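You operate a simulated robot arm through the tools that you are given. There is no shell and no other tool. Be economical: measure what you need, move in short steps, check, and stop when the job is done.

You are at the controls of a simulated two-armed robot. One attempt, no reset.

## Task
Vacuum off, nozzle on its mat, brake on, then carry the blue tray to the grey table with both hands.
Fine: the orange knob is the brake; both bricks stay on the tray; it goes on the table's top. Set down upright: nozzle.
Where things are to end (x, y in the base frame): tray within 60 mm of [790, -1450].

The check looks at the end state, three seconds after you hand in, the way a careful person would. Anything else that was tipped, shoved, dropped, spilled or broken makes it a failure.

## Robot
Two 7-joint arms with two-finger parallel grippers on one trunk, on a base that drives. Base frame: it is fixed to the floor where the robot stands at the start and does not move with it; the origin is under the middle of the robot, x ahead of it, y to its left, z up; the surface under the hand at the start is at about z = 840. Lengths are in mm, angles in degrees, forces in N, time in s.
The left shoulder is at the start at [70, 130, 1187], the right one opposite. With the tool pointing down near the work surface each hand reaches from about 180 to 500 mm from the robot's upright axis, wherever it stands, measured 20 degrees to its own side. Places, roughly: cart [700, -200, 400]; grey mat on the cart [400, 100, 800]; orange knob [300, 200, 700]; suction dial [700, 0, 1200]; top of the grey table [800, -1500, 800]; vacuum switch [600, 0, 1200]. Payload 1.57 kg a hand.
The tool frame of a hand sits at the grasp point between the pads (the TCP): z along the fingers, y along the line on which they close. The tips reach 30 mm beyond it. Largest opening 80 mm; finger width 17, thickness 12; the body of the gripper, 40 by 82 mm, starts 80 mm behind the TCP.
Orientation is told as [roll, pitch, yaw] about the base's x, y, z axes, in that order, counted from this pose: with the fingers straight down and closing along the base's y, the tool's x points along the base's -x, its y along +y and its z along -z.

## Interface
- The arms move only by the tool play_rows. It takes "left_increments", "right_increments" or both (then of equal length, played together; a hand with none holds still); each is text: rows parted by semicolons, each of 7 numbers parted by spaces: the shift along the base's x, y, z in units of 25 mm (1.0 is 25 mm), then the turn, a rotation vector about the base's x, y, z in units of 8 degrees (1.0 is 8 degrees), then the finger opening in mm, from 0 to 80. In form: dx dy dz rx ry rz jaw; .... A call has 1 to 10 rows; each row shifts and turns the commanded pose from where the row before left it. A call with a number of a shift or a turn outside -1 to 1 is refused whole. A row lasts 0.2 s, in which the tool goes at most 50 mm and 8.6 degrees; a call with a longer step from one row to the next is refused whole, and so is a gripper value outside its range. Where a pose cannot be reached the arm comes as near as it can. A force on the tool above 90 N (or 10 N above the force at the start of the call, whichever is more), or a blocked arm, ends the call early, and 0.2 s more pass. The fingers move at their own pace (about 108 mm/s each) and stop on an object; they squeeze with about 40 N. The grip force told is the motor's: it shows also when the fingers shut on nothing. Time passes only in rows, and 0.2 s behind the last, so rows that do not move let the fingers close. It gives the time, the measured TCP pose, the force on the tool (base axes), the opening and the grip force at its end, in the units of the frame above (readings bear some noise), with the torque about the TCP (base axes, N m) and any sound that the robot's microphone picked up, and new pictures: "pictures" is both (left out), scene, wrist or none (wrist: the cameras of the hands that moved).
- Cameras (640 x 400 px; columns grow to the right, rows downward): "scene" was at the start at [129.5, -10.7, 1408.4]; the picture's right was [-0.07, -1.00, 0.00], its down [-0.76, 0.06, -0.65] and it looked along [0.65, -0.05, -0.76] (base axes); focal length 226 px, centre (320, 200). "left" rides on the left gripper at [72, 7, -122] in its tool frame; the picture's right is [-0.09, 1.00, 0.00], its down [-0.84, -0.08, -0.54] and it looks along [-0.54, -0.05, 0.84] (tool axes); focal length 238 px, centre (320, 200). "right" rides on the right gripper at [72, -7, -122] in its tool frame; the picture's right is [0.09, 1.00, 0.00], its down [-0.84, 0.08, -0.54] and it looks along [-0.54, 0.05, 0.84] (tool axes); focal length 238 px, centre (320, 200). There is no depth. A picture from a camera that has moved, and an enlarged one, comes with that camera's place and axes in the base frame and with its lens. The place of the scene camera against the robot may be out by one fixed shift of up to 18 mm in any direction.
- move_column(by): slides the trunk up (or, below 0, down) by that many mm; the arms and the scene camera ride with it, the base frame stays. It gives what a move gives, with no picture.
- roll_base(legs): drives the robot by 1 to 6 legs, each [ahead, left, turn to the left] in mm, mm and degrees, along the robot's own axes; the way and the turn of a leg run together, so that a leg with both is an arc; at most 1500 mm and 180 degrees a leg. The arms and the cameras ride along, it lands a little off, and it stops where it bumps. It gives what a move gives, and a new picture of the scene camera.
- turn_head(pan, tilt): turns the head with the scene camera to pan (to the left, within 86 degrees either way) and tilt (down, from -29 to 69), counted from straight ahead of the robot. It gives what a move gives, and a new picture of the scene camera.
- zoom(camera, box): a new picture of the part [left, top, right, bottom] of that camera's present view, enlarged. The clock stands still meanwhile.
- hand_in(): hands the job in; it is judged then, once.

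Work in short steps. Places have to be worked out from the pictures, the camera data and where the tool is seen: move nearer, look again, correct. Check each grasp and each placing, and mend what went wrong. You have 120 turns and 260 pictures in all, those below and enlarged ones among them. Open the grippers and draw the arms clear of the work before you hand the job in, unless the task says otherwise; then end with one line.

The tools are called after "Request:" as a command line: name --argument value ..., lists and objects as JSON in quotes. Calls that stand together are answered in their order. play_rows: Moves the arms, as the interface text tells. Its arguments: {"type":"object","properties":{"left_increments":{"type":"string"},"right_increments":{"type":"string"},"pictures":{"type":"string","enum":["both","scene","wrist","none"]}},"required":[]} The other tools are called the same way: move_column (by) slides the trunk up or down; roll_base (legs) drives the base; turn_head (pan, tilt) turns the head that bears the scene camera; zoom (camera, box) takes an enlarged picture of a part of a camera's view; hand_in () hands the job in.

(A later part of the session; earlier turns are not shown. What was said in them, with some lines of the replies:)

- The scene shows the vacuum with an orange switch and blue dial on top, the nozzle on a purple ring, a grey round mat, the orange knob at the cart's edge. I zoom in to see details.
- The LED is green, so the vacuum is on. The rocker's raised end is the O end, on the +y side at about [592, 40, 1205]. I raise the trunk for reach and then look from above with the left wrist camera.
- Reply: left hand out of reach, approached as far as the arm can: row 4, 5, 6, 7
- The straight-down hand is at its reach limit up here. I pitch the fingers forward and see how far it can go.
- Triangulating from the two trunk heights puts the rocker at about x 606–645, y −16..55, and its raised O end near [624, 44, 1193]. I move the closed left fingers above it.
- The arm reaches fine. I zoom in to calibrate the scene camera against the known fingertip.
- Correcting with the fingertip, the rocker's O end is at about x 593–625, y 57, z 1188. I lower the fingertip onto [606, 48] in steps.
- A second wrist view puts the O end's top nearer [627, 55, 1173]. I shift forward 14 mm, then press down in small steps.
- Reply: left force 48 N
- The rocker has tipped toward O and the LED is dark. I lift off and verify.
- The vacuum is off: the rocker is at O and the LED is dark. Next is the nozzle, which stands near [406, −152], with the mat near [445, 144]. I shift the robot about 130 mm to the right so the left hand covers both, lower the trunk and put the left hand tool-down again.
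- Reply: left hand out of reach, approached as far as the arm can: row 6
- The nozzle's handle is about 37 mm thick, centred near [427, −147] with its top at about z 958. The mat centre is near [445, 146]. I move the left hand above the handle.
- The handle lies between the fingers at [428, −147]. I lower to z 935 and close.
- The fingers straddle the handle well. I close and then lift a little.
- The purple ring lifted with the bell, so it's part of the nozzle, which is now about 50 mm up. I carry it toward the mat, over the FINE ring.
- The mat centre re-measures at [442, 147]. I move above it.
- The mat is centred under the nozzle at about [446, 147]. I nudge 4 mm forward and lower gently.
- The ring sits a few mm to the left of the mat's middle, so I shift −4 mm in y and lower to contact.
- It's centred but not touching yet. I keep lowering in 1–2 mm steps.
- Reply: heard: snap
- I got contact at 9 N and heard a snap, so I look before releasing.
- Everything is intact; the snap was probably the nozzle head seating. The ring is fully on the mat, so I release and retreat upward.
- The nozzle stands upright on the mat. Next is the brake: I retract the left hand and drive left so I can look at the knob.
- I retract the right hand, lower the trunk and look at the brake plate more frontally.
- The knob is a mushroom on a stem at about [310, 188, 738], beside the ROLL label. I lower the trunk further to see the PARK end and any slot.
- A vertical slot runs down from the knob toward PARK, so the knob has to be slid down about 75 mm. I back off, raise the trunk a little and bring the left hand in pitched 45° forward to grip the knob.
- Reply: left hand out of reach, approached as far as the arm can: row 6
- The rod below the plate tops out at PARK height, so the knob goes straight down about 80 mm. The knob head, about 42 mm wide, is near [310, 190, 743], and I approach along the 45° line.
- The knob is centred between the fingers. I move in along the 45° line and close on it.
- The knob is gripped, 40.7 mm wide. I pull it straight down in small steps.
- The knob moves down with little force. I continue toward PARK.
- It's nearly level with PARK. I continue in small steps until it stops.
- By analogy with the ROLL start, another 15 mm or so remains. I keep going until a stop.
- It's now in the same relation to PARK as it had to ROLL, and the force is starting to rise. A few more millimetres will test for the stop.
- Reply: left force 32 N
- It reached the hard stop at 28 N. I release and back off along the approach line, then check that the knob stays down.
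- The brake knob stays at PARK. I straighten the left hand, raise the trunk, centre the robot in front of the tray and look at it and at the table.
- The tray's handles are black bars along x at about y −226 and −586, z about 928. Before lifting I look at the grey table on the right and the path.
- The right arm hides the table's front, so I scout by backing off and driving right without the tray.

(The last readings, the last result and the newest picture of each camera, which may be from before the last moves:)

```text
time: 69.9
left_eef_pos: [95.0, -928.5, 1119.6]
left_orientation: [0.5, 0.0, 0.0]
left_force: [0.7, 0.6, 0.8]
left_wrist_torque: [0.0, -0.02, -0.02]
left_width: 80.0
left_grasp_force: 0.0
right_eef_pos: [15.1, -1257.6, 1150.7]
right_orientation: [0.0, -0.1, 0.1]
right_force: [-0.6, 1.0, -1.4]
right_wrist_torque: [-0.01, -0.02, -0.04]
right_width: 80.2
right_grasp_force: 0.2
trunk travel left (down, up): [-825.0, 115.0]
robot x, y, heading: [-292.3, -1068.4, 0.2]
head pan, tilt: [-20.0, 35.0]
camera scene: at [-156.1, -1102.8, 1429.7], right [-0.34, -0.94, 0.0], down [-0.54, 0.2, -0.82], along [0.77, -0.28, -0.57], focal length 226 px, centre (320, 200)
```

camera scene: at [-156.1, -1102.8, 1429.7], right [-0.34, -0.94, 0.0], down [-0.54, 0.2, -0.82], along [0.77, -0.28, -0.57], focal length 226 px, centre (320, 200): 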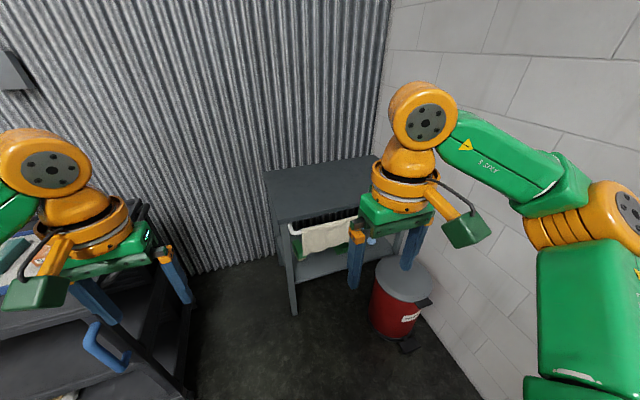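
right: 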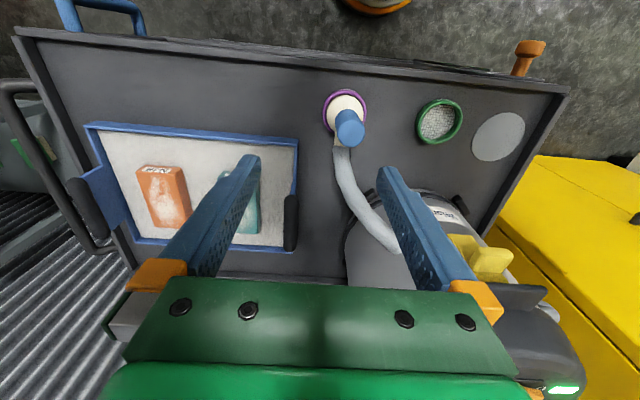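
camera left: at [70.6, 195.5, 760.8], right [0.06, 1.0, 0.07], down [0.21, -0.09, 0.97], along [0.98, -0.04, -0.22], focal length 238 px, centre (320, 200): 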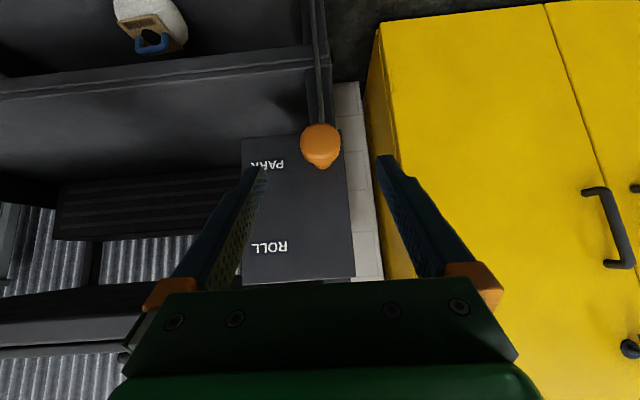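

Request:
zoom --camera "scene" --box '[240, 120, 480, 360]'

Request:
zoom --camera "right" --box '[0, 0, 640, 400]'

```text
1.67 times, centred on (360, 240) of scene
camera zoom: at [-156.1, -1102.8, 1429.7], right [-0.34, -0.94, 0.0], down [-0.54, 0.2, -0.82], along [0.77, -0.28, -0.57], focal length 377 px, centre (253, 133)
```

zoom: 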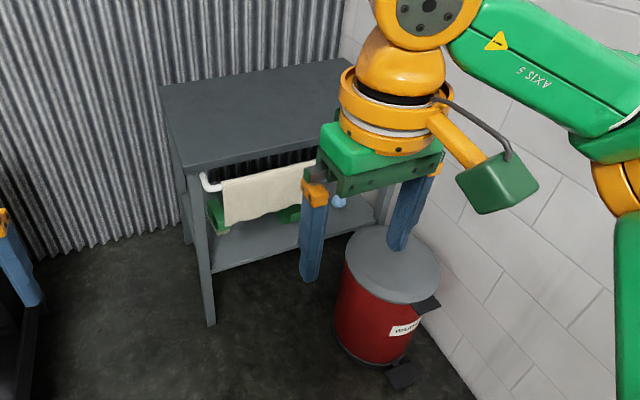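

```text
1.00 times, centred on (320, 200) of right (not enlarged: the box is as wide or as high as the picture)
camera zoom: at [-57.5, -1264.4, 1272.0], right [-0.1, 1.0, 0.0], down [0.84, 0.08, 0.54], along [0.54, 0.05, -0.84], focal length 238 px, centre (320, 200)
```

zoom: 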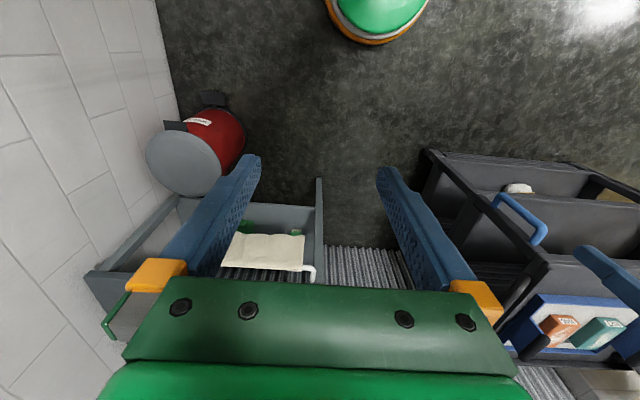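

The table is about x 584–1080, y −1200..−1960, top near z 800, with a bin in front of its right half. I'll place the tray from a heading of about −20°, to the left of the bin. Now I go back to the tray.

Request:
roll_base --legs '[[0, 662, 0], [310, 0, 0]]'

Request:
turn_head --pan 0 --tilt 45

Request:
zoom --camera "scene" --box '[180, 60, 500, 260]'

Request:
zoom --camera "left" --box '[0, 0, 640, 400]'

Request:
zoom --camera "right" --box '[0, 0, 640, 400]'

```text
time: 75.3
left_eef_pos: [409.1, -267.5, 1121.2]
left_orientation: [0.5, -0.1, -0.4]
left_force: [0.0, 0.5, -0.5]
left_wrist_torque: [0.02, 0.0, 0.03]
left_width: 80.0
left_grasp_force: 0.1
right_eef_pos: [323.4, -595.8, 1151.6]
right_orientation: [0.0, -0.1, -0.3]
right_force: [0.7, 0.9, 0.5]
right_wrist_torque: [-0.01, -0.02, 0.04]
right_width: 79.9
right_grasp_force: 0.0
trunk travel left (down, up): [-825.0, 115.0]
robot x, y, heading: [21.3, -403.4, -0.3]
head pan, tilt: [-20.0, 35.0]
camera scene: at [153.8, -440.3, 1430.0], right [-0.35, -0.94, 0.0], down [-0.54, 0.2, -0.82], along [0.77, -0.28, -0.57], focal length 226 px, centre (320, 200)
```

scene: 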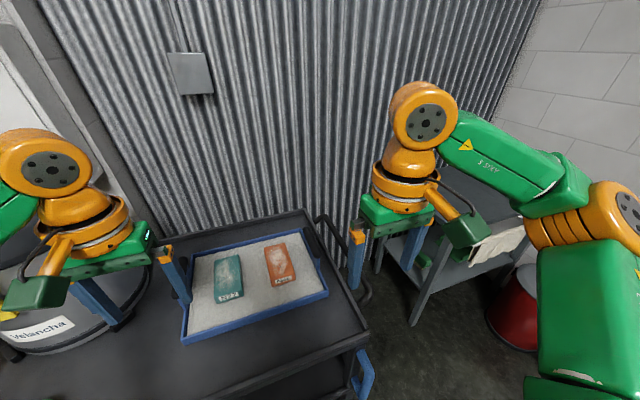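

```text
time: 76.1
left_eef_pos: [410.0, -268.0, 1119.6]
left_orientation: [0.5, 0.0, -0.5]
left_force: [-0.7, 0.2, 0.1]
left_wrist_torque: [0.01, -0.01, 0.0]
left_width: 79.8
left_grasp_force: 0.0
right_eef_pos: [325.9, -596.1, 1150.1]
right_orientation: [0.0, 0.0, -0.1]
right_force: [-0.2, 0.0, -0.1]
right_wrist_torque: [-0.01, 0.03, 0.0]
right_width: 80.1
right_grasp_force: 0.1
trunk travel left (down, up): [-825.0, 115.0]
robot x, y, heading: [23.1, -403.5, -0.3]
head pan, tilt: [0.0, 45.0]
camera scene: at [155.8, -410.3, 1414.9], right [-0.01, -1.0, 0.0], down [-0.71, 0.0, -0.71], along [0.71, 0.0, -0.71], focal length 226 px, centre (320, 200)
```

scene: 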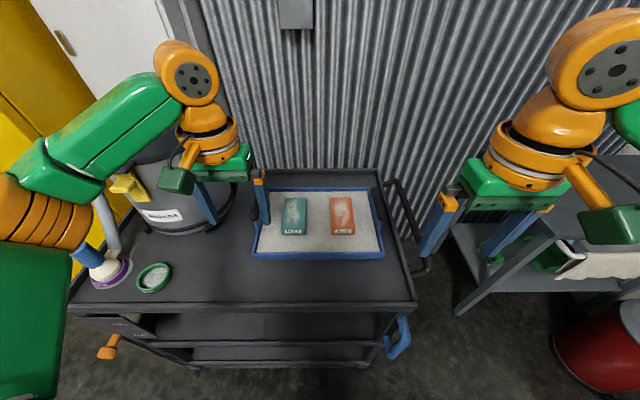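

```text
2.00 times, centred on (340, 160) of scene
camera zoom: at [155.8, -410.3, 1414.9], right [-0.01, -1.0, 0.0], down [-0.71, 0.0, -0.71], along [0.71, 0.0, -0.71], focal length 452 px, centre (280, 280)
```

zoom: 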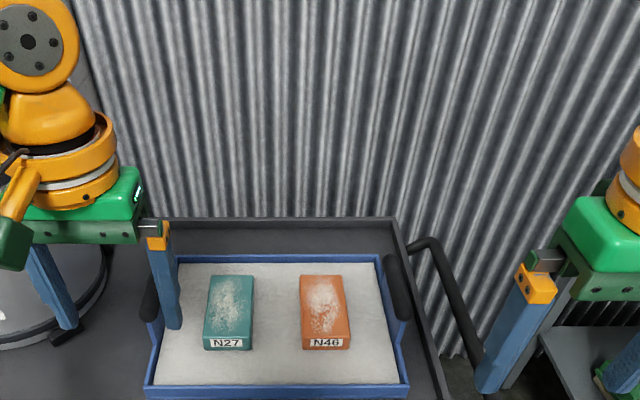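

```text
1.00 times, centred on (320, 200) of left (not enlarged: the box is as wide or as high as the picture)
camera zoom: at [337.0, -262.0, 1241.6], right [0.1, 0.99, 0.01], down [0.84, -0.09, 0.54], along [0.54, -0.05, -0.84], focal length 238 px, centre (320, 200)
```

zoom: 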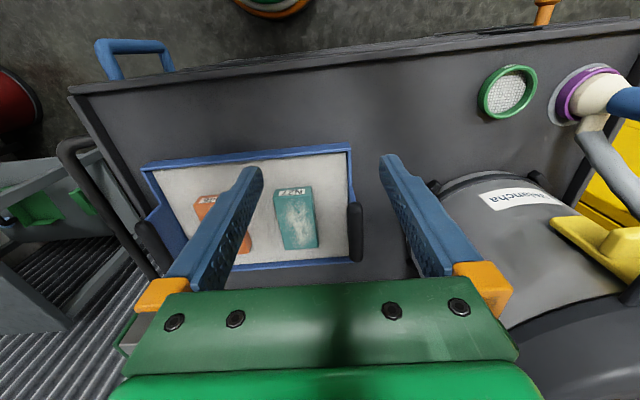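

```text
1.00 times, centred on (320, 200) of right (not enlarged: the box is as wide or as high as the picture)
camera zoom: at [254.1, -602.9, 1271.9], right [-0.09, 1.0, 0.0], down [0.84, 0.07, 0.54], along [0.54, 0.05, -0.84], focal length 238 px, centre (320, 200)
```

zoom: 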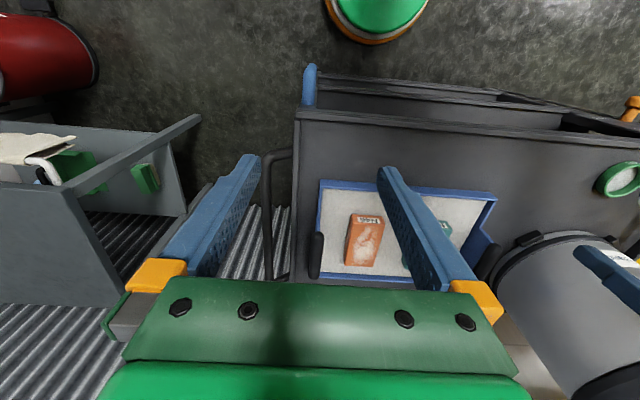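

Both wrist cameras agree: the bars run x 547–674 at y ≈ −229 and −579, z ≈ 931, with the load balanced near x 606. I bring both hands to a 40°-pitched pre-grasp above the bars.

Request:
play_rows --left_increments "0.59 0.16 -0.51 0 -1 0 60;0.59 0.16 -0.51 0 -1 0 60;0.59 0.16 -0.51 0 -1 0 60;0.59 0.16 -0.51 0 -1 0 60;0.59 0.16 -0.51 0 -1 0 60;0.59 0.16 -0.51 0 0 0 60;0.59 0.16 -0.51 0 0 0 60;0.59 0.16 -0.51 0 0 0 60;0.59 0.16 -0.51 0 0 0 60;0.59 0.16 -0.51 0 0 0 60" --right_increments "0.92 0.07 -0.63 0 -1 0 60;0.92 0.07 -0.63 0 -1 0 60;0.92 0.07 -0.63 0 -1 0 60;0.92 0.07 -0.63 0 -1 0 60;0.92 0.07 -0.63 0 -1 0 60;0.92 0.07 -0.63 0 0 0 60;0.92 0.07 -0.63 0 0 0 60;0.92 0.07 -0.63 0 0 0 60;0.92 0.07 -0.63 0 0 0 60;0.92 0.07 -0.63 0 0 0 60" --pictures "both"

```text
time: 78.3
left_eef_pos: [559.9, -227.0, 989.9]
left_orientation: [1.0, -39.9, -0.8]
left_force: [-0.4, -0.4, -1.0]
left_wrist_torque: [0.05, 0.01, 0.0]
left_width: 59.9
left_grasp_force: 0.1
right_eef_pos: [558.3, -577.8, 991.2]
right_orientation: [0.1, -40.0, -0.4]
right_force: [-0.1, -1.0, -0.2]
right_wrist_torque: [0.03, 0.03, 0.01]
right_width: 60.1
right_grasp_force: 0.1
trunk travel left (down, up): [-825.0, 115.0]
robot x, y, heading: [20.7, -403.7, -0.3]
head pan, tilt: [0.0, 45.0]
camera scene: at [157.2, -409.8, 1414.7], right [-0.01, -1.0, 0.0], down [-0.71, 0.0, -0.71], along [0.71, 0.0, -0.71], focal length 226 px, centre (320, 200)
camera right: at [424.2, -584.2, 1037.9], right [-0.07, 1.0, -0.06], down [0.29, 0.07, 0.95], along [0.95, 0.05, -0.3], focal length 238 px, centre (320, 200)
camera left: at [424.7, -221.4, 1036.9], right [0.07, 0.99, 0.07], down [0.29, -0.09, 0.95], along [0.95, -0.05, -0.3], focal length 238 px, centre (320, 200)
```

scene: 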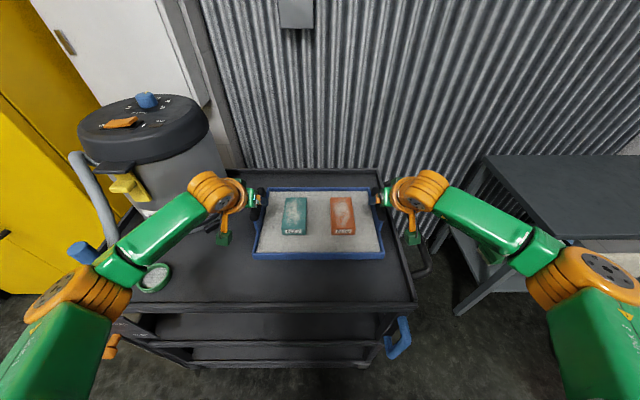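
right: 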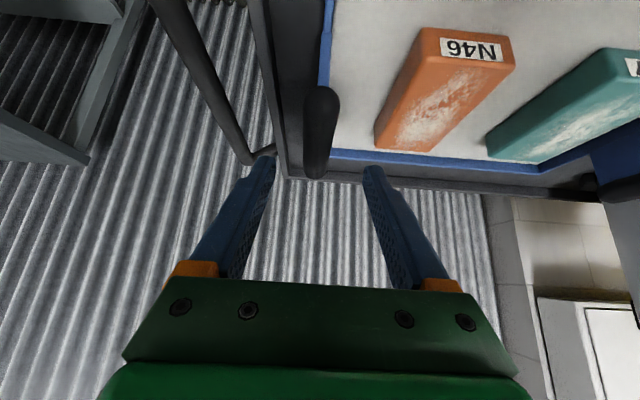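
left: 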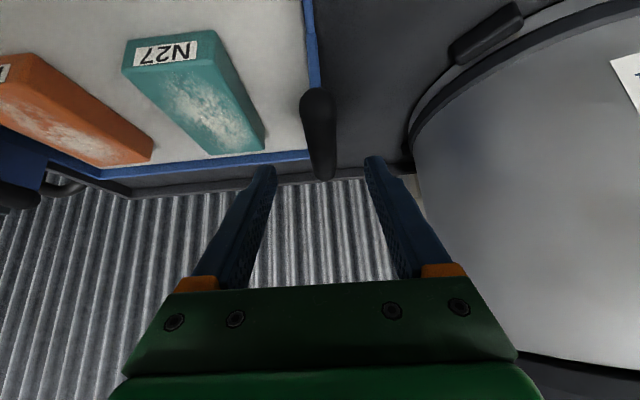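

Both bars are centred between the fingers. I descend onto them, without closing yet.

Request:
play_rows --left_increments "0.5 0.06 -0.58 0 0 0 60;0.5 0 -0.58 0 0 0 60;0.5 0 -0.58 0 0 0 60;0.48 0 -0.58 0 0 0 60;0 0 0 0 0 0 60" --right_increments "0.5 -0.07 -0.59 0 0 0 60;0.5 0 -0.59 0 0 0 60;0.5 0 -0.59 0 0 0 60;0.52 0 -0.59 0 0 0 60;0 0 0 0 0 0 60" --pictures "both"

Request:
zoom --camera "scene" --box '[220, 160, 440, 280]'

```text
time: 79.5
left_eef_pos: [606.0, -225.8, 931.6]
left_orientation: [0.9, -40.1, -0.7]
left_force: [0.7, 0.8, 0.0]
left_wrist_torque: [0.02, 0.0, -0.02]
left_width: 59.8
left_grasp_force: 0.0
right_eef_pos: [607.9, -580.1, 934.4]
right_orientation: [0.2, -40.0, -0.4]
right_force: [0.0, 0.6, 0.3]
right_wrist_torque: [0.0, -0.03, 0.0]
right_width: 60.0
right_grasp_force: 0.0
trunk travel left (down, up): [-825.0, 115.0]
robot x, y, heading: [18.1, -403.4, -0.2]
head pan, tilt: [0.0, 45.0]
camera scene: at [155.1, -410.2, 1414.9], right [-0.01, -1.0, 0.0], down [-0.71, 0.0, -0.71], along [0.71, 0.0, -0.71], focal length 226 px, centre (320, 200)
camera right: at [472.9, -586.3, 980.6], right [-0.07, 1.0, -0.06], down [0.29, 0.07, 0.95], along [0.95, 0.05, -0.3], focal length 238 px, centre (320, 200)
camera left: at [473.0, -218.9, 980.4], right [0.07, 0.99, 0.07], down [0.29, -0.09, 0.95], along [0.95, -0.05, -0.3], focal length 238 px, centre (320, 200)
```

scene: 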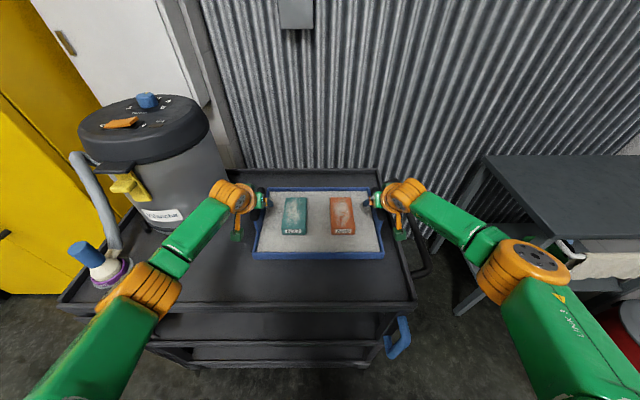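
right: 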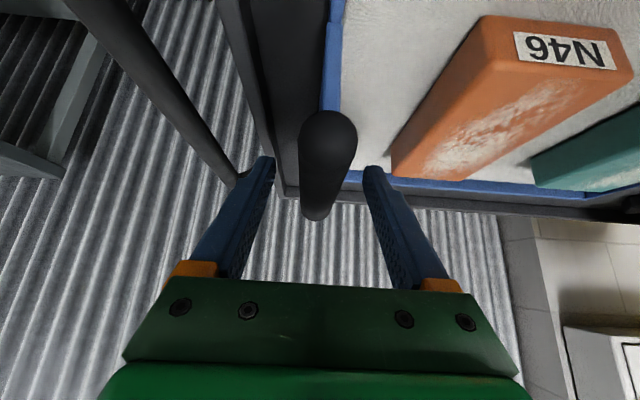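
left: 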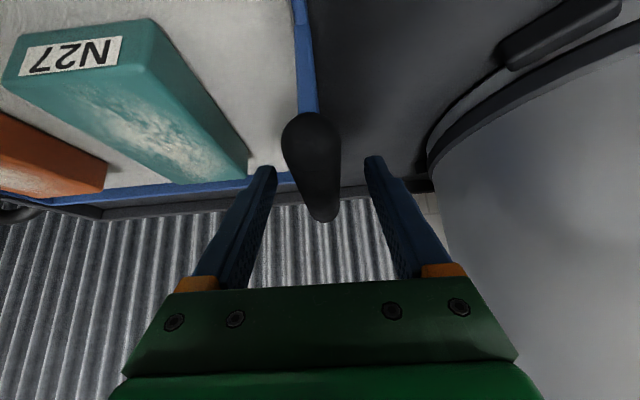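

```text
2.91 times, centred on (330, 220) of scene
camera zoom: at [155.1, -410.2, 1414.9], right [-0.01, -1.0, 0.0], down [-0.71, 0.0, -0.71], along [0.71, 0.0, -0.71], focal length 658 px, centre (291, 142)
```

zoom: 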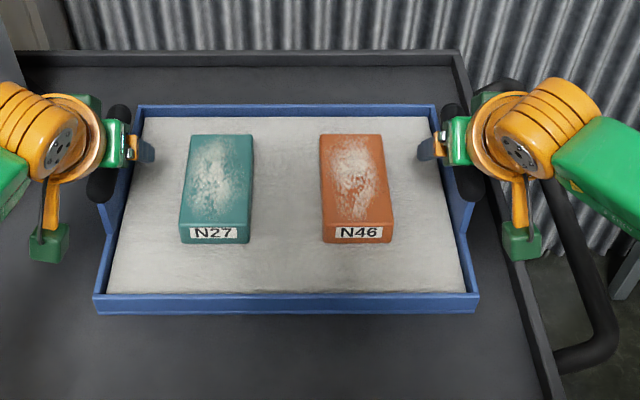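

The bars sit at TCP depth (z ≈ 933). I close both grippers.

Request:
play_rows --left_increments "0 0 0 0 0 0 10;0 0 0 0 0 0 10;0 0 0 0 0 0 10;0 0 0 0 0 0 10" --right_increments "0 0 0 0 0 0 10;0 0 0 0 0 0 10;0 0 0 0 0 0 10;0 0 0 0 0 0 10" --pictures "wrist"

```text
time: 80.5
left_eef_pos: [606.8, -224.0, 932.4]
left_orientation: [1.0, -40.0, -0.7]
left_force: [-0.4, -2.9, 0.1]
left_wrist_torque: [-0.04, 0.0, -0.02]
left_width: 25.3
left_grasp_force: 36.4
right_eef_pos: [605.8, -580.8, 933.4]
right_orientation: [0.4, -40.0, -0.4]
right_force: [-0.2, 2.1, 0.0]
right_wrist_torque: [0.03, 0.01, 0.13]
right_width: 25.3
right_grasp_force: 36.8
trunk travel left (down, up): [-825.0, 115.0]
robot x, y, heading: [21.1, -407.0, -0.3]
head pan, tilt: [0.0, 45.0]
camera right: at [472.7, -586.3, 980.7], right [-0.07, 1.0, -0.05], down [0.29, 0.07, 0.95], along [0.95, 0.05, -0.3], focal length 238 px, centre (320, 200)
camera left: at [472.8, -219.1, 980.6], right [0.07, 0.99, 0.07], down [0.29, -0.09, 0.95], along [0.95, -0.05, -0.3], focal length 238 px, centre (320, 200)
```

right: 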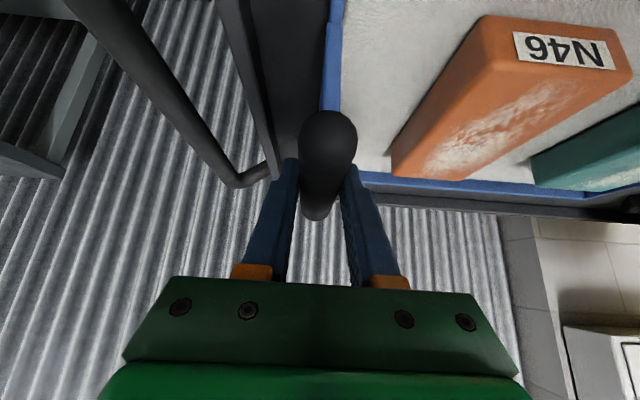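
left: 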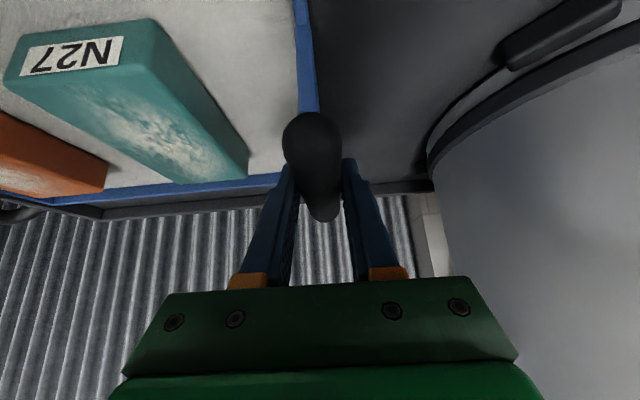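

Both hands grip 25 mm bars. I lift slightly with the trunk and check.

Request:
move_column --by 25

Request:
zoom --camera "scene" --box '[220, 160, 440, 280]'

Request:
zoom --camera "left" --box '[0, 0, 640, 400]'

```text
time: 81.2
left_eef_pos: [609.9, -224.9, 956.3]
left_orientation: [1.0, -39.7, -0.7]
left_force: [1.1, -3.9, -7.4]
left_wrist_torque: [-0.01, 0.07, 0.03]
left_width: 25.5
left_grasp_force: 36.5
right_eef_pos: [608.5, -578.8, 957.0]
right_orientation: [0.3, -39.8, -0.5]
right_force: [0.1, 4.6, -7.0]
right_wrist_torque: [0.02, 0.02, 0.13]
right_width: 25.6
right_grasp_force: 36.7
trunk travel left (down, up): [-850.0, 90.0]
robot x, y, heading: [21.6, -403.8, -0.3]
head pan, tilt: [0.0, 45.0]
```

```text
2.91 times, centred on (330, 220) of scene
camera zoom: at [158.9, -410.2, 1439.5], right [-0.01, -1.0, 0.0], down [-0.71, 0.0, -0.7], along [0.7, 0.0, -0.71], focal length 658 px, centre (291, 142)
```

zoom: 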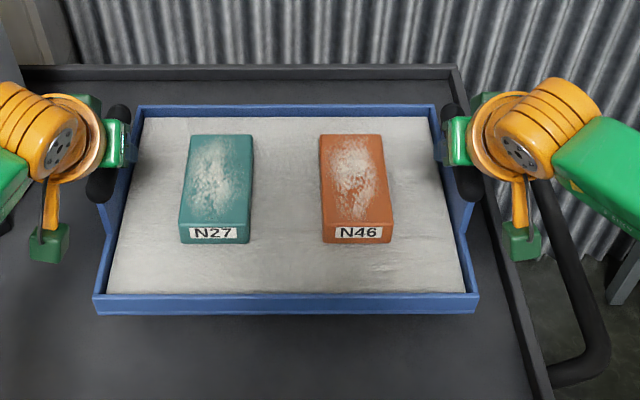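

```text
1.00 times, centred on (320, 200) of left (not enlarged: the box is as wide or as high as the picture)
camera zoom: at [475.4, -218.9, 1004.2], right [0.07, 0.99, 0.07], down [0.3, -0.09, 0.95], along [0.95, -0.05, -0.3], focal length 238 px, centre (320, 200)
```

zoom: 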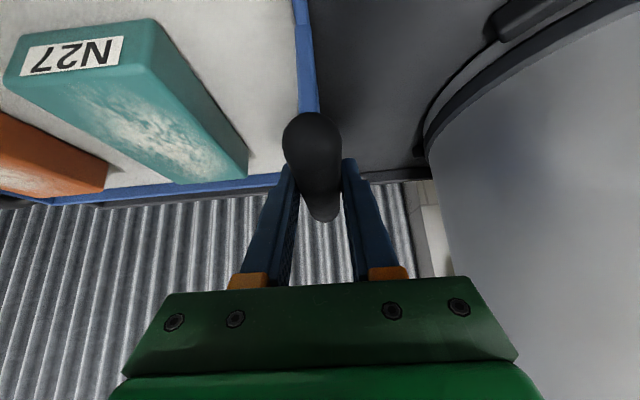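

The tray is level at about 7 N per hand, with the bricks in place. I lift another 85 mm and back away from the cart.

Request:
move_column --by 85

Request:
roll_base --legs '[[-100, 0, 0], [-205, 0, 0]]'

```text
time: 82.5
left_eef_pos: [611.1, -224.0, 1039.7]
left_orientation: [1.0, -39.7, -0.7]
left_force: [1.0, -5.6, -7.1]
left_wrist_torque: [-0.06, 0.06, -0.04]
left_width: 25.5
left_grasp_force: 36.8
right_eef_pos: [610.7, -578.6, 1041.8]
right_orientation: [0.2, -39.8, -0.4]
right_force: [-1.1, 5.5, -7.2]
right_wrist_torque: [0.04, 0.07, 0.18]
right_width: 25.2
right_grasp_force: 36.8
trunk travel left (down, up): [-935.0, 5.0]
robot x, y, heading: [21.0, -401.7, -0.3]
head pan, tilt: [0.0, 45.0]
```

```text
time: 84.8
left_eef_pos: [310.6, -223.8, 1037.1]
left_orientation: [0.9, -39.5, -0.7]
left_force: [0.9, -8.1, -8.2]
left_wrist_torque: [-0.01, 0.05, -0.02]
left_width: 25.3
left_grasp_force: 36.7
right_eef_pos: [310.9, -578.4, 1038.3]
right_orientation: [0.3, -39.5, -0.3]
right_force: [1.1, 8.4, -7.3]
right_wrist_torque: [0.07, 0.05, 0.17]
right_width: 25.4
right_grasp_force: 36.5
trunk travel left (down, up): [-935.0, 5.0]
robot x, y, heading: [-280.1, -401.7, -0.3]
head pan, tilt: [0.0, 45.0]
camera scene: at [-136.1, -408.6, 1523.6], right [-0.01, -1.0, 0.0], down [-0.71, 0.0, -0.7], along [0.7, 0.0, -0.71], focal length 226 px, centre (320, 200)
```

scene: 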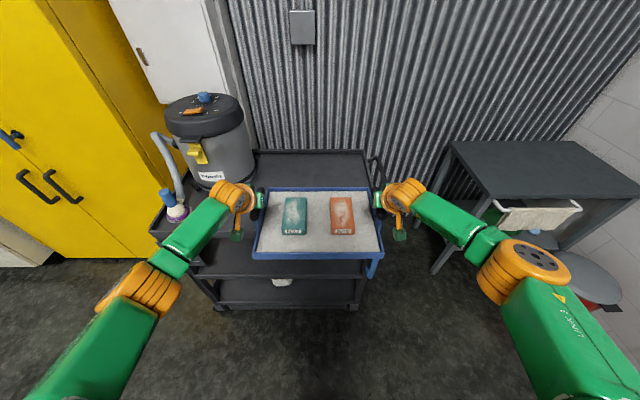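

The tray is stable. I drive right toward the table.

Request:
roll_base --legs '[[0, -200, 0], [0, -456, 0]]'

Request:
zoom --camera "scene" --box '[240, 100, 560, 300]'

```text
time: 88.8
left_eef_pos: [305.5, -887.4, 1040.3]
left_orientation: [0.8, -39.7, -0.7]
left_force: [0.5, -2.3, -6.9]
left_wrist_torque: [-0.05, 0.01, -0.07]
left_width: 25.4
left_grasp_force: 36.9
right_eef_pos: [303.3, -1241.7, 1041.8]
right_orientation: [0.3, -39.8, -0.5]
right_force: [-1.0, 2.5, -7.7]
right_wrist_torque: [0.01, 0.09, 0.11]
right_width: 25.3
right_grasp_force: 36.7
trunk travel left (down, up): [-935.0, 5.0]
robot x, y, heading: [-286.6, -1066.1, -0.2]
head pan, tilt: [0.0, 45.0]
camera scene: at [-145.8, -1070.6, 1524.3], right [-0.01, -1.0, 0.0], down [-0.71, 0.0, -0.7], along [0.7, -0.01, -0.71], focal length 226 px, centre (320, 200)
```

scene: 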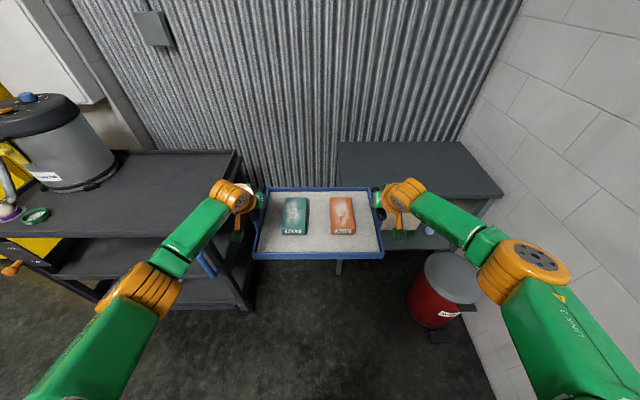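

```text
2.00 times, centred on (400, 200) of scene
camera zoom: at [-145.8, -1070.6, 1524.3], right [-0.01, -1.0, 0.0], down [-0.71, 0.0, -0.7], along [0.7, -0.01, -0.71], focal length 452 px, centre (160, 200)
```

zoom: 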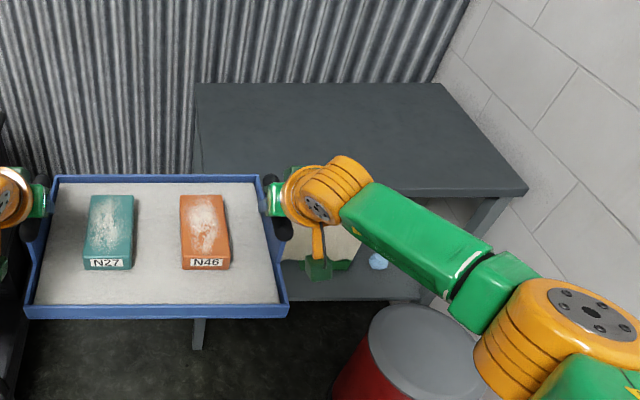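

The table is about x 610–1090, y −1190..−1930, z ≈ 785. I turn −14°, shift and advance part of the way.

Request:
roll_base --legs '[[0, 0, -13.8], [0, -98, 0], [300, 0, 0]]'

Request:
zoom --camera "scene" --box '[200, 80, 520, 280]'

```text
time: 92.4
left_eef_pos: [593.6, -1196.7, 1041.4]
left_orientation: [0.9, -40.0, -14.1]
left_force: [0.2, -2.2, -7.0]
left_wrist_torque: [0.01, 0.03, 0.01]
left_width: 25.6
left_grasp_force: 36.5
right_eef_pos: [510.8, -1540.7, 1042.7]
right_orientation: [0.3, -40.0, -13.7]
right_force: [0.2, 1.8, -6.6]
right_wrist_torque: [0.05, 0.08, 0.12]
right_width: 25.2
right_grasp_force: 36.7
trunk travel left (down, up): [-935.0, 5.0]
robot x, y, heading: [-14.9, -1232.9, -13.6]
head pan, tilt: [0.0, 45.0]
camera scene: at [113.7, -1271.9, 1524.7], right [-0.24, -0.97, 0.0], down [-0.69, 0.17, -0.71], along [0.69, -0.17, -0.71], focal length 226 px, centre (320, 200)
```

scene: 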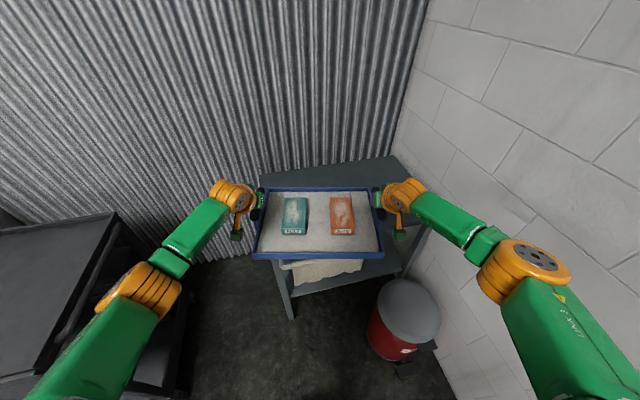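

```text
2.00 times, centred on (360, 180) of scene
camera zoom: at [113.7, -1271.9, 1524.7], right [-0.24, -0.97, 0.0], down [-0.69, 0.17, -0.71], along [0.69, -0.17, -0.71], focal length 452 px, centre (240, 240)
```

zoom: 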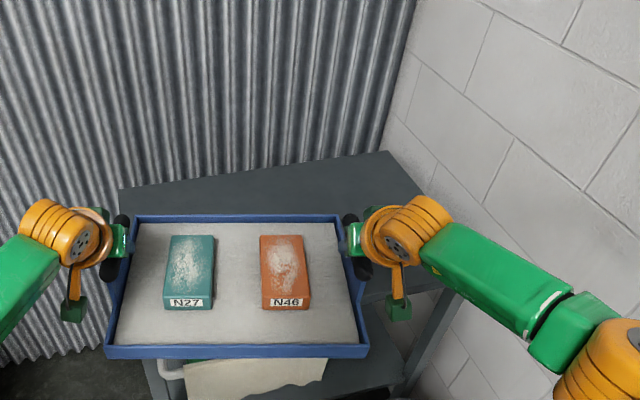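

The hands' midpoint puts the tray centre at [552, −1369]. I advance the remaining 264 mm with 14 mm to the right, in two legs.

Request:
roll_base --legs '[[130, -14, 0], [134, 0, 0]]'

Request:
zoom --camera "left" --box '[0, 0, 640, 400]'

Request:
zoom --camera "right" --box '[0, 0, 640, 400]'

```text
time: 94.6
left_eef_pos: [848.3, -1275.6, 1042.0]
left_orientation: [1.0, -39.9, -14.2]
left_force: [0.4, -1.2, -7.0]
left_wrist_torque: [0.01, 0.05, -0.03]
left_width: 25.4
left_grasp_force: 36.5
right_eef_pos: [765.2, -1617.3, 1043.8]
right_orientation: [0.3, -39.9, -14.0]
right_force: [0.6, 1.3, -7.8]
right_wrist_torque: [0.04, 0.05, 0.09]
right_width: 25.1
right_grasp_force: 36.5
trunk travel left (down, up): [-935.0, 5.0]
robot x, y, heading: [233.9, -1305.7, -13.7]
head pan, tilt: [0.0, 45.0]
camera scene: at [367.1, -1348.1, 1524.8], right [-0.24, -0.97, 0.0], down [-0.69, 0.17, -0.71], along [0.69, -0.17, -0.71], focal length 226 px, centre (320, 200)
```

scene: 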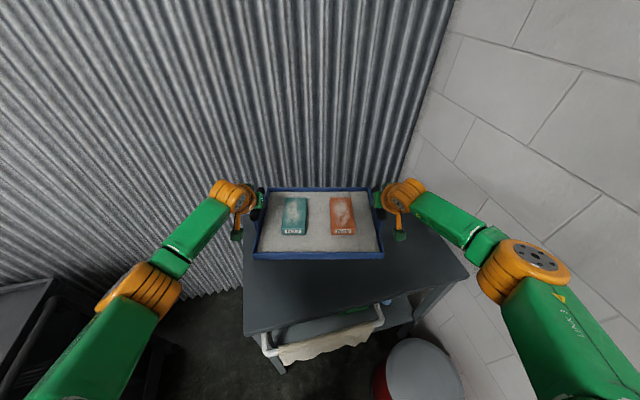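

```text
1.00 times, centred on (320, 200) of left (not enlarged: the box is as wide or as high as the picture)
camera zoom: at [719.1, -1237.0, 1090.0], right [0.3, 0.95, 0.07], down [0.26, -0.16, 0.95], along [0.92, -0.27, -0.3], focal length 238 px, centre (320, 200)
```

zoom: 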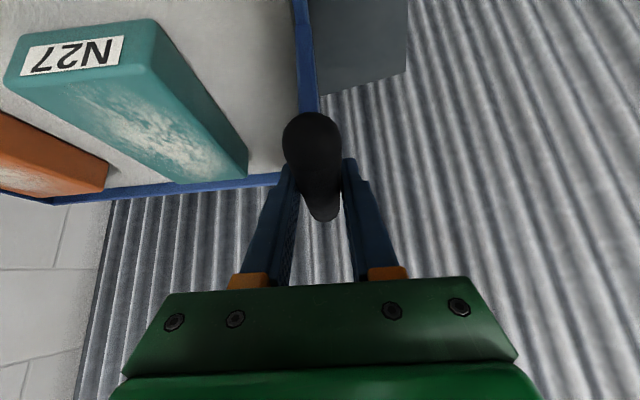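

```text
1.00 times, centred on (320, 200) of right (not enlarged: the box is as wide or as high as the picture)
camera zoom: at [633.1, -1593.8, 1090.2], right [0.17, 0.98, -0.06], down [0.3, 0.0, 0.95], along [0.94, -0.18, -0.3], focal length 238 px, centre (320, 200)
```

zoom: 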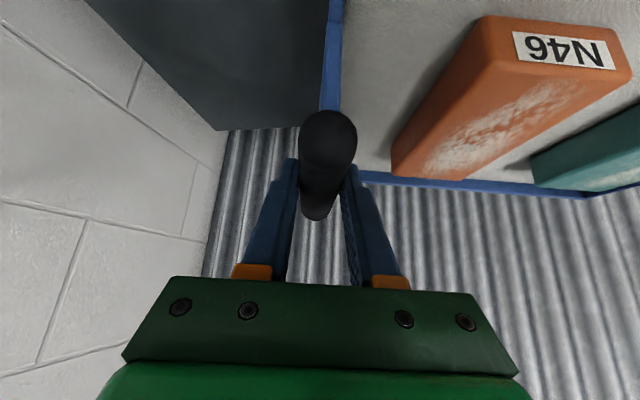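

The tray centre is near [804, −1446] and fully over the table, which spans x 590–1062. I lower with the trunk.

Request:
move_column --by -125

Request:
turn_head --pan 0 --tilt 50

Request:
zoom --camera "scene" --box '[220, 120, 480, 282]'

```text
time: 96.2
left_eef_pos: [851.6, -1275.1, 914.1]
left_orientation: [1.0, -39.7, -14.2]
left_force: [0.7, -1.9, -7.7]
left_wrist_torque: [0.04, 0.06, -0.01]
left_width: 25.3
left_grasp_force: 36.9
right_eef_pos: [766.8, -1620.4, 916.8]
right_orientation: [0.3, -39.7, -13.9]
right_force: [-0.1, 1.1, -7.3]
right_wrist_torque: [0.02, 0.07, 0.13]
right_width: 25.5
right_grasp_force: 36.6
trunk travel left (down, up): [-810.0, 130.0]
robot x, y, heading: [235.9, -1310.6, -14.2]
head pan, tilt: [0.0, 45.0]
```

```text
time: 96.8
left_eef_pos: [850.9, -1274.8, 914.6]
left_orientation: [1.0, -39.8, -14.2]
left_force: [0.6, -2.0, -6.8]
left_wrist_torque: [-0.02, 0.04, 0.0]
left_width: 25.4
left_grasp_force: 36.7
right_eef_pos: [767.5, -1618.8, 916.0]
right_orientation: [0.3, -39.7, -13.9]
right_force: [-0.4, 2.1, -6.6]
right_wrist_torque: [-0.01, 0.04, 0.15]
right_width: 25.4
right_grasp_force: 36.6
trunk travel left (down, up): [-810.0, 130.0]
robot x, y, heading: [235.5, -1309.6, -13.9]
head pan, tilt: [0.0, 50.0]
camera scene: at [367.3, -1348.0, 1392.4], right [-0.24, -0.97, 0.0], down [-0.75, 0.18, -0.64], along [0.62, -0.15, -0.77], focal length 226 px, centre (320, 200)
```

scene: 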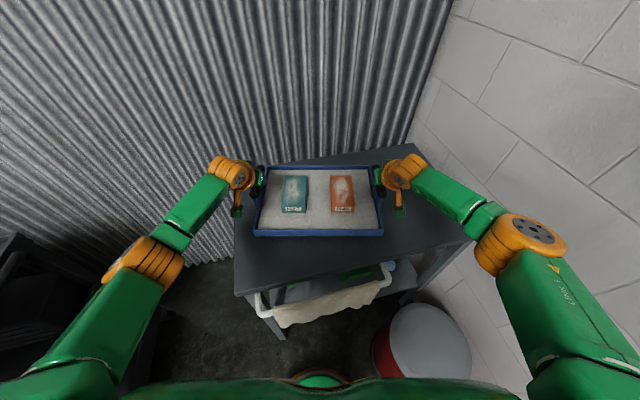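

```text
2.46 times, centred on (350, 201) of scene
camera zoom: at [367.3, -1348.0, 1392.4], right [-0.24, -0.97, 0.0], down [-0.75, 0.18, -0.64], along [0.62, -0.15, -0.77], focal length 556 px, centre (246, 198)
```

zoom: 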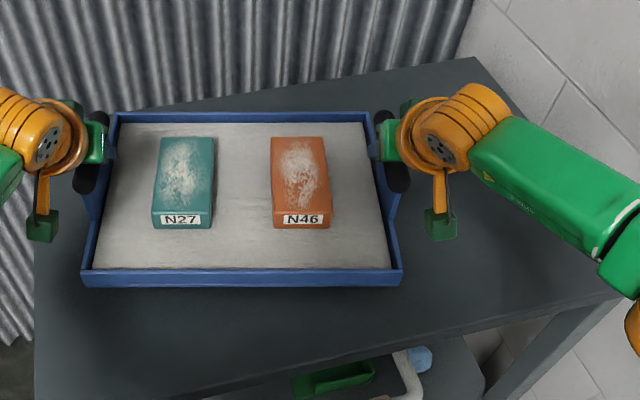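

Still hanging freely at −7 N each. I continue in small steps.

Request:
move_column --by -18

Request:
move_column --by -8

```text
time: 97.5
left_eef_pos: [851.7, -1274.6, 895.8]
left_orientation: [1.1, -39.6, -14.2]
left_force: [-0.5, -2.0, -6.8]
left_wrist_torque: [0.0, 0.08, -0.03]
left_width: 25.5
left_grasp_force: 36.5
right_eef_pos: [768.0, -1619.2, 898.2]
right_orientation: [0.3, -39.7, -13.9]
right_force: [0.8, 1.9, -7.6]
right_wrist_torque: [0.01, 0.03, 0.09]
right_width: 25.5
right_grasp_force: 36.7
trunk travel left (down, up): [-792.0, 148.0]
robot x, y, heading: [238.0, -1310.8, -13.9]
head pan, tilt: [0.0, 50.0]
```

```text
time: 98.0
left_eef_pos: [848.5, -1273.7, 892.9]
left_orientation: [0.9, -40.2, -14.2]
left_force: [5.6, 0.0, 5.7]
left_wrist_torque: [-0.07, -0.3, 0.01]
left_width: 25.1
left_grasp_force: 37.4
right_eef_pos: [765.4, -1617.8, 894.7]
right_orientation: [0.3, -40.2, -14.0]
right_force: [5.9, -1.2, 7.4]
right_wrist_torque: [-0.04, -0.29, 0.03]
right_width: 25.5
right_grasp_force: 36.9
trunk travel left (down, up): [-784.0, 156.0]
robot x, y, heading: [234.0, -1308.6, -14.0]
head pan, tilt: [0.0, 50.0]
```

Contact: the tray is resting on the table, with forces up to +6 N. I relieve slightly, then open the grippers.

Request:
move_column --by 3

Request:
play_rows --left_increments "0 0 0 0 0 0 60;0 0 0 0 0 0 60;0 0 0 0 0 0 60" --right_increments "0 0 0 0 0 0 60;0 0 0 0 0 0 60;0 0 0 0 0 0 60" --pictures "both"

```text
time: 98.5
left_eef_pos: [847.3, -1274.5, 893.9]
left_orientation: [1.0, -39.8, -14.2]
left_force: [0.2, -0.4, -1.9]
left_wrist_torque: [-0.17, -0.72, -0.03]
left_width: 25.7
left_grasp_force: 37.0
right_eef_pos: [765.1, -1617.5, 894.4]
right_orientation: [0.2, -39.8, -13.8]
right_force: [-0.1, 1.1, -2.6]
right_wrist_torque: [-0.17, -0.64, 0.11]
right_width: 25.5
right_grasp_force: 36.3
trunk travel left (down, up): [-787.0, 153.0]
robot x, y, heading: [233.6, -1310.2, -14.2]
head pan, tilt: [0.0, 50.0]
```

```text
time: 99.3
left_eef_pos: [847.5, -1273.8, 895.1]
left_orientation: [1.0, -39.9, -14.3]
left_force: [0.1, -0.4, 0.2]
left_wrist_torque: [-0.01, -0.03, 0.03]
left_width: 60.2
left_grasp_force: 0.0
right_eef_pos: [765.2, -1618.0, 895.8]
right_orientation: [0.3, -40.0, -13.9]
right_force: [-1.0, -0.6, -0.6]
right_wrist_torque: [0.01, 0.02, -0.03]
right_width: 59.8
right_grasp_force: 0.0
trunk travel left (down, up): [-787.0, 153.0]
robot x, y, heading: [237.5, -1310.5, -14.1]
head pan, tilt: [0.0, 50.0]
camera scene: at [362.0, -1346.8, 1370.0], right [-0.24, -0.97, 0.0], down [-0.74, 0.18, -0.64], along [0.62, -0.15, -0.77], focal length 226 px, centre (320, 200)
camera right: at [632.5, -1593.6, 942.5], right [0.17, 0.98, -0.06], down [0.3, 0.0, 0.95], along [0.94, -0.18, -0.3], focal length 238 px, centre (320, 200)
camera left: at [718.5, -1236.8, 942.3], right [0.3, 0.95, 0.07], down [0.26, -0.16, 0.95], along [0.92, -0.27, -0.3], focal length 238 px, centre (320, 200)
```

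scene: 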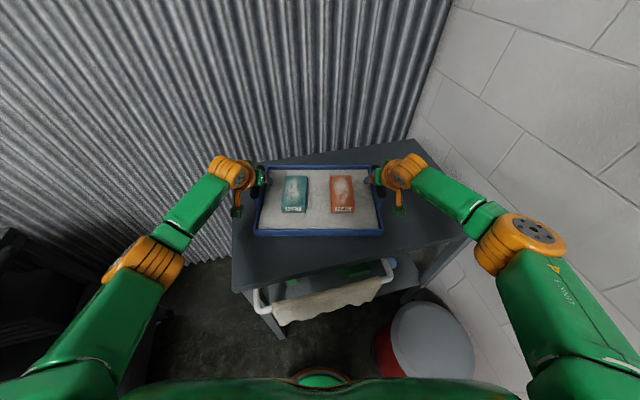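
right: 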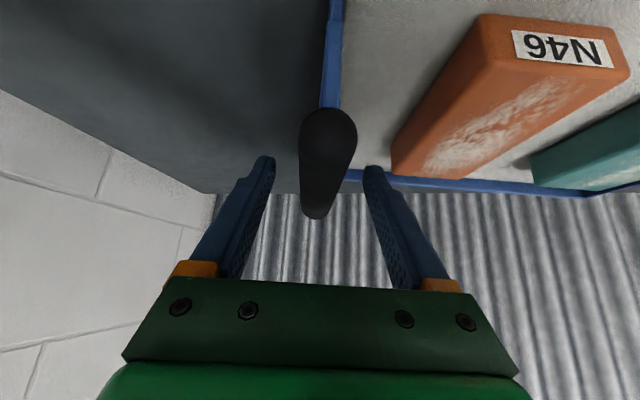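
left: 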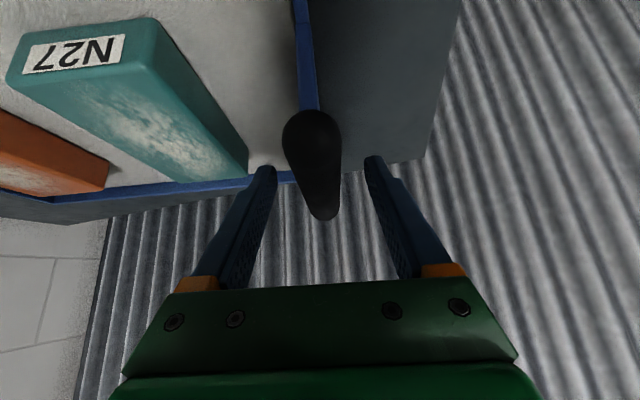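

The fingers are open around the bars. I lift them clear with the trunk and back off.

Request:
move_column --by 130

Request:
roll_base --legs '[[-330, 0, 0]]'

Request:
turn_head --pan 0 --tilt 35

Request:
zoom --camera "scene" --box '[240, 100, 480, 250]'

```text
time: 100.9
left_eef_pos: [847.8, -1274.2, 1023.6]
left_orientation: [1.0, -39.9, -14.2]
left_force: [0.0, 0.3, -0.3]
left_wrist_torque: [-0.01, 0.03, -0.03]
left_width: 60.1
left_grasp_force: 0.0
right_eef_pos: [765.3, -1619.3, 1025.3]
right_orientation: [0.3, -40.1, -13.9]
right_force: [0.4, 0.0, -0.2]
right_wrist_torque: [0.01, 0.01, 0.0]
right_width: 60.2
right_grasp_force: 0.0
trunk travel left (down, up): [-917.0, 23.0]
robot x, y, heading: [237.4, -1312.1, -14.1]
head pan, tilt: [0.0, 50.0]
```

```text
time: 103.1
left_eef_pos: [533.3, -1197.9, 1022.7]
left_orientation: [1.0, -39.7, -14.4]
left_force: [0.1, 0.2, -0.9]
left_wrist_torque: [0.03, 0.0, 0.01]
left_width: 60.3
left_grasp_force: 0.2
right_eef_pos: [447.7, -1540.8, 1024.2]
right_orientation: [0.3, -39.8, -14.1]
right_force: [0.5, 0.6, -0.6]
right_wrist_torque: [0.0, -0.04, 0.03]
right_width: 60.0
right_grasp_force: 0.1
trunk travel left (down, up): [-917.0, 23.0]
robot x, y, heading: [-78.2, -1234.6, -14.0]
head pan, tilt: [0.0, 50.0]
camera scene: at [48.1, -1269.1, 1499.7], right [-0.24, -0.97, 0.0], down [-0.74, 0.19, -0.64], along [0.62, -0.16, -0.77], focal length 226 px, centre (320, 200)
```

scene: 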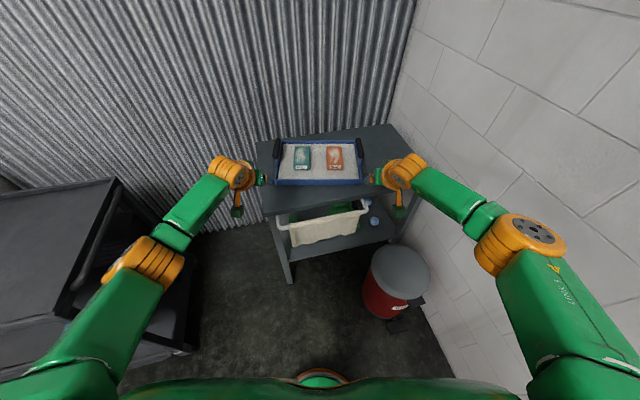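

```text
time: 103.9
left_eef_pos: [529.9, -1198.4, 1023.4]
left_orientation: [1.0, -39.9, -14.4]
left_force: [1.1, -0.6, 0.0]
left_wrist_torque: [-0.01, 0.02, -0.02]
left_width: 59.7
left_grasp_force: 0.1
right_eef_pos: [446.2, -1541.8, 1025.4]
right_orientation: [0.3, -40.0, -14.1]
right_force: [0.8, 0.4, -0.6]
right_wrist_torque: [0.01, 0.0, 0.01]
right_width: 60.0
right_grasp_force: 0.1
trunk travel left (down, up): [-917.0, 23.0]
robot x, y, heading: [-79.8, -1230.3, -14.2]
head pan, tilt: [0.0, 35.0]
camera scene: at [55.6, -1271.0, 1521.6], right [-0.24, -0.97, 0.0], down [-0.56, 0.14, -0.82], along [0.79, -0.2, -0.57], focal length 226 px, centre (320, 200)
```

scene: 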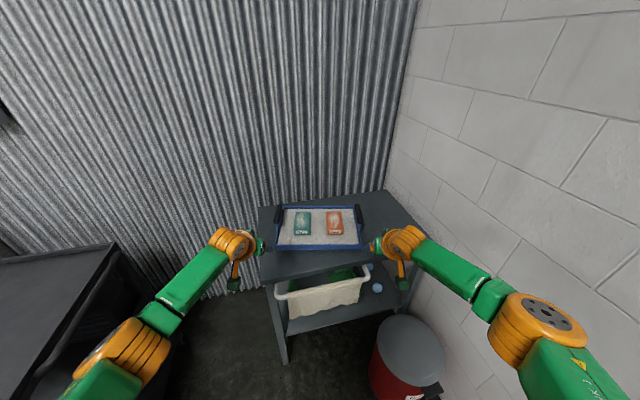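

```text
2.67 times, centred on (360, 175) of scene
camera zoom: at [55.6, -1271.0, 1521.6], right [-0.24, -0.97, 0.0], down [-0.56, 0.14, -0.82], along [0.79, -0.2, -0.57], focal length 603 px, centre (213, 267)
```

zoom: 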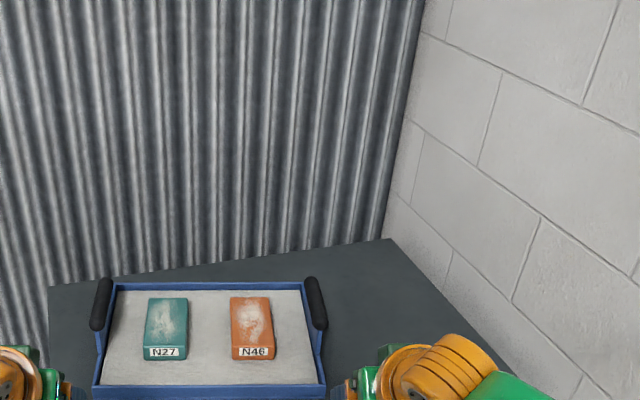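

The tray is on the table with both bricks. As a last check I look back at the cart.

Request:
turn_head --pan 65 --tilt 30

Request:
zoom --camera "scene" --box '[160, 40, 480, 240]'

```text
time: 105.2
left_eef_pos: [530.0, -1197.6, 1023.1]
left_orientation: [1.0, -39.9, -14.5]
left_force: [0.6, 0.7, 0.6]
left_wrist_torque: [-0.01, 0.0, -0.01]
left_width: 59.9
left_grasp_force: 0.1
right_eef_pos: [445.6, -1541.3, 1025.8]
right_orientation: [0.3, -40.0, -14.2]
right_force: [-0.6, -0.2, 0.1]
right_wrist_torque: [-0.01, -0.01, 0.03]
right_width: 59.9
right_grasp_force: 0.2
trunk travel left (down, up): [-917.0, 23.0]
robot x, y, heading: [-79.4, -1231.7, -13.9]
head pan, tilt: [65.0, 30.0]
camera scene: at [27.4, -1179.5, 1529.5], right [0.78, -0.63, 0.0], down [-0.32, -0.39, -0.87], along [0.55, 0.67, -0.5], focal length 226 px, centre (320, 200)
```

scene: 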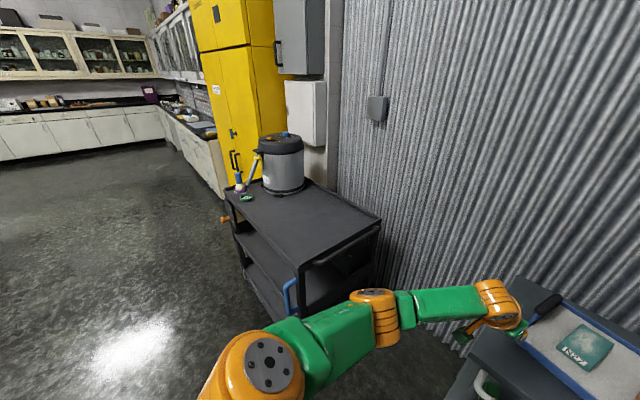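

```text
2.00 times, centred on (320, 140) of scene
camera zoom: at [27.4, -1179.5, 1529.5], right [0.78, -0.63, 0.0], down [-0.32, -0.39, -0.87], along [0.55, 0.67, -0.5], focal length 452 px, centre (320, 320)
```

zoom: 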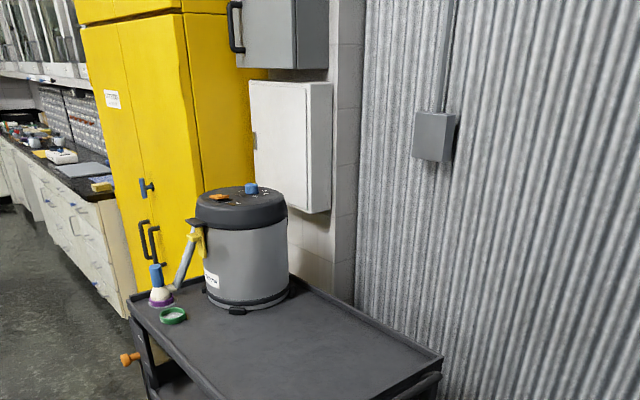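

Request:
zoom --camera "scene" --box '[200, 120, 330, 240]'

```text
3.33 times, centred on (265, 180) of scene
camera zoom: at [27.4, -1179.5, 1529.5], right [0.78, -0.63, 0.0], down [-0.32, -0.39, -0.87], along [0.55, 0.67, -0.5], focal length 753 px, centre (503, 267)
```

zoom: 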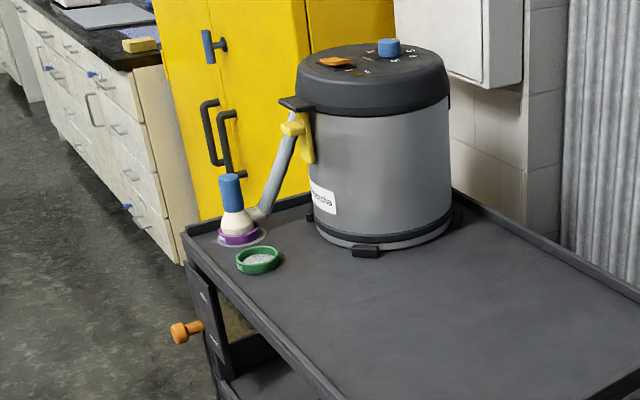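

The vacuum is off with no LED lit, the nozzle is upright on its mat, the knob is at PARK and the tray is on the table. The arms are clear and the grippers open, so I hand in.

Request:
hand_in

```text
The job is handed in.
```

The vacuum is off, the nozzle stands upright on its mat, the brake is on, and the blue tray with both bricks is on the grey table. Its centre is about [805, −1446], roughly 15 mm from the target, and the tray sits turned about 14° clockwise. I heard one snap when the nozzle touched the mat; the pictures showed no damage, and it was probably the nozzle head seating.
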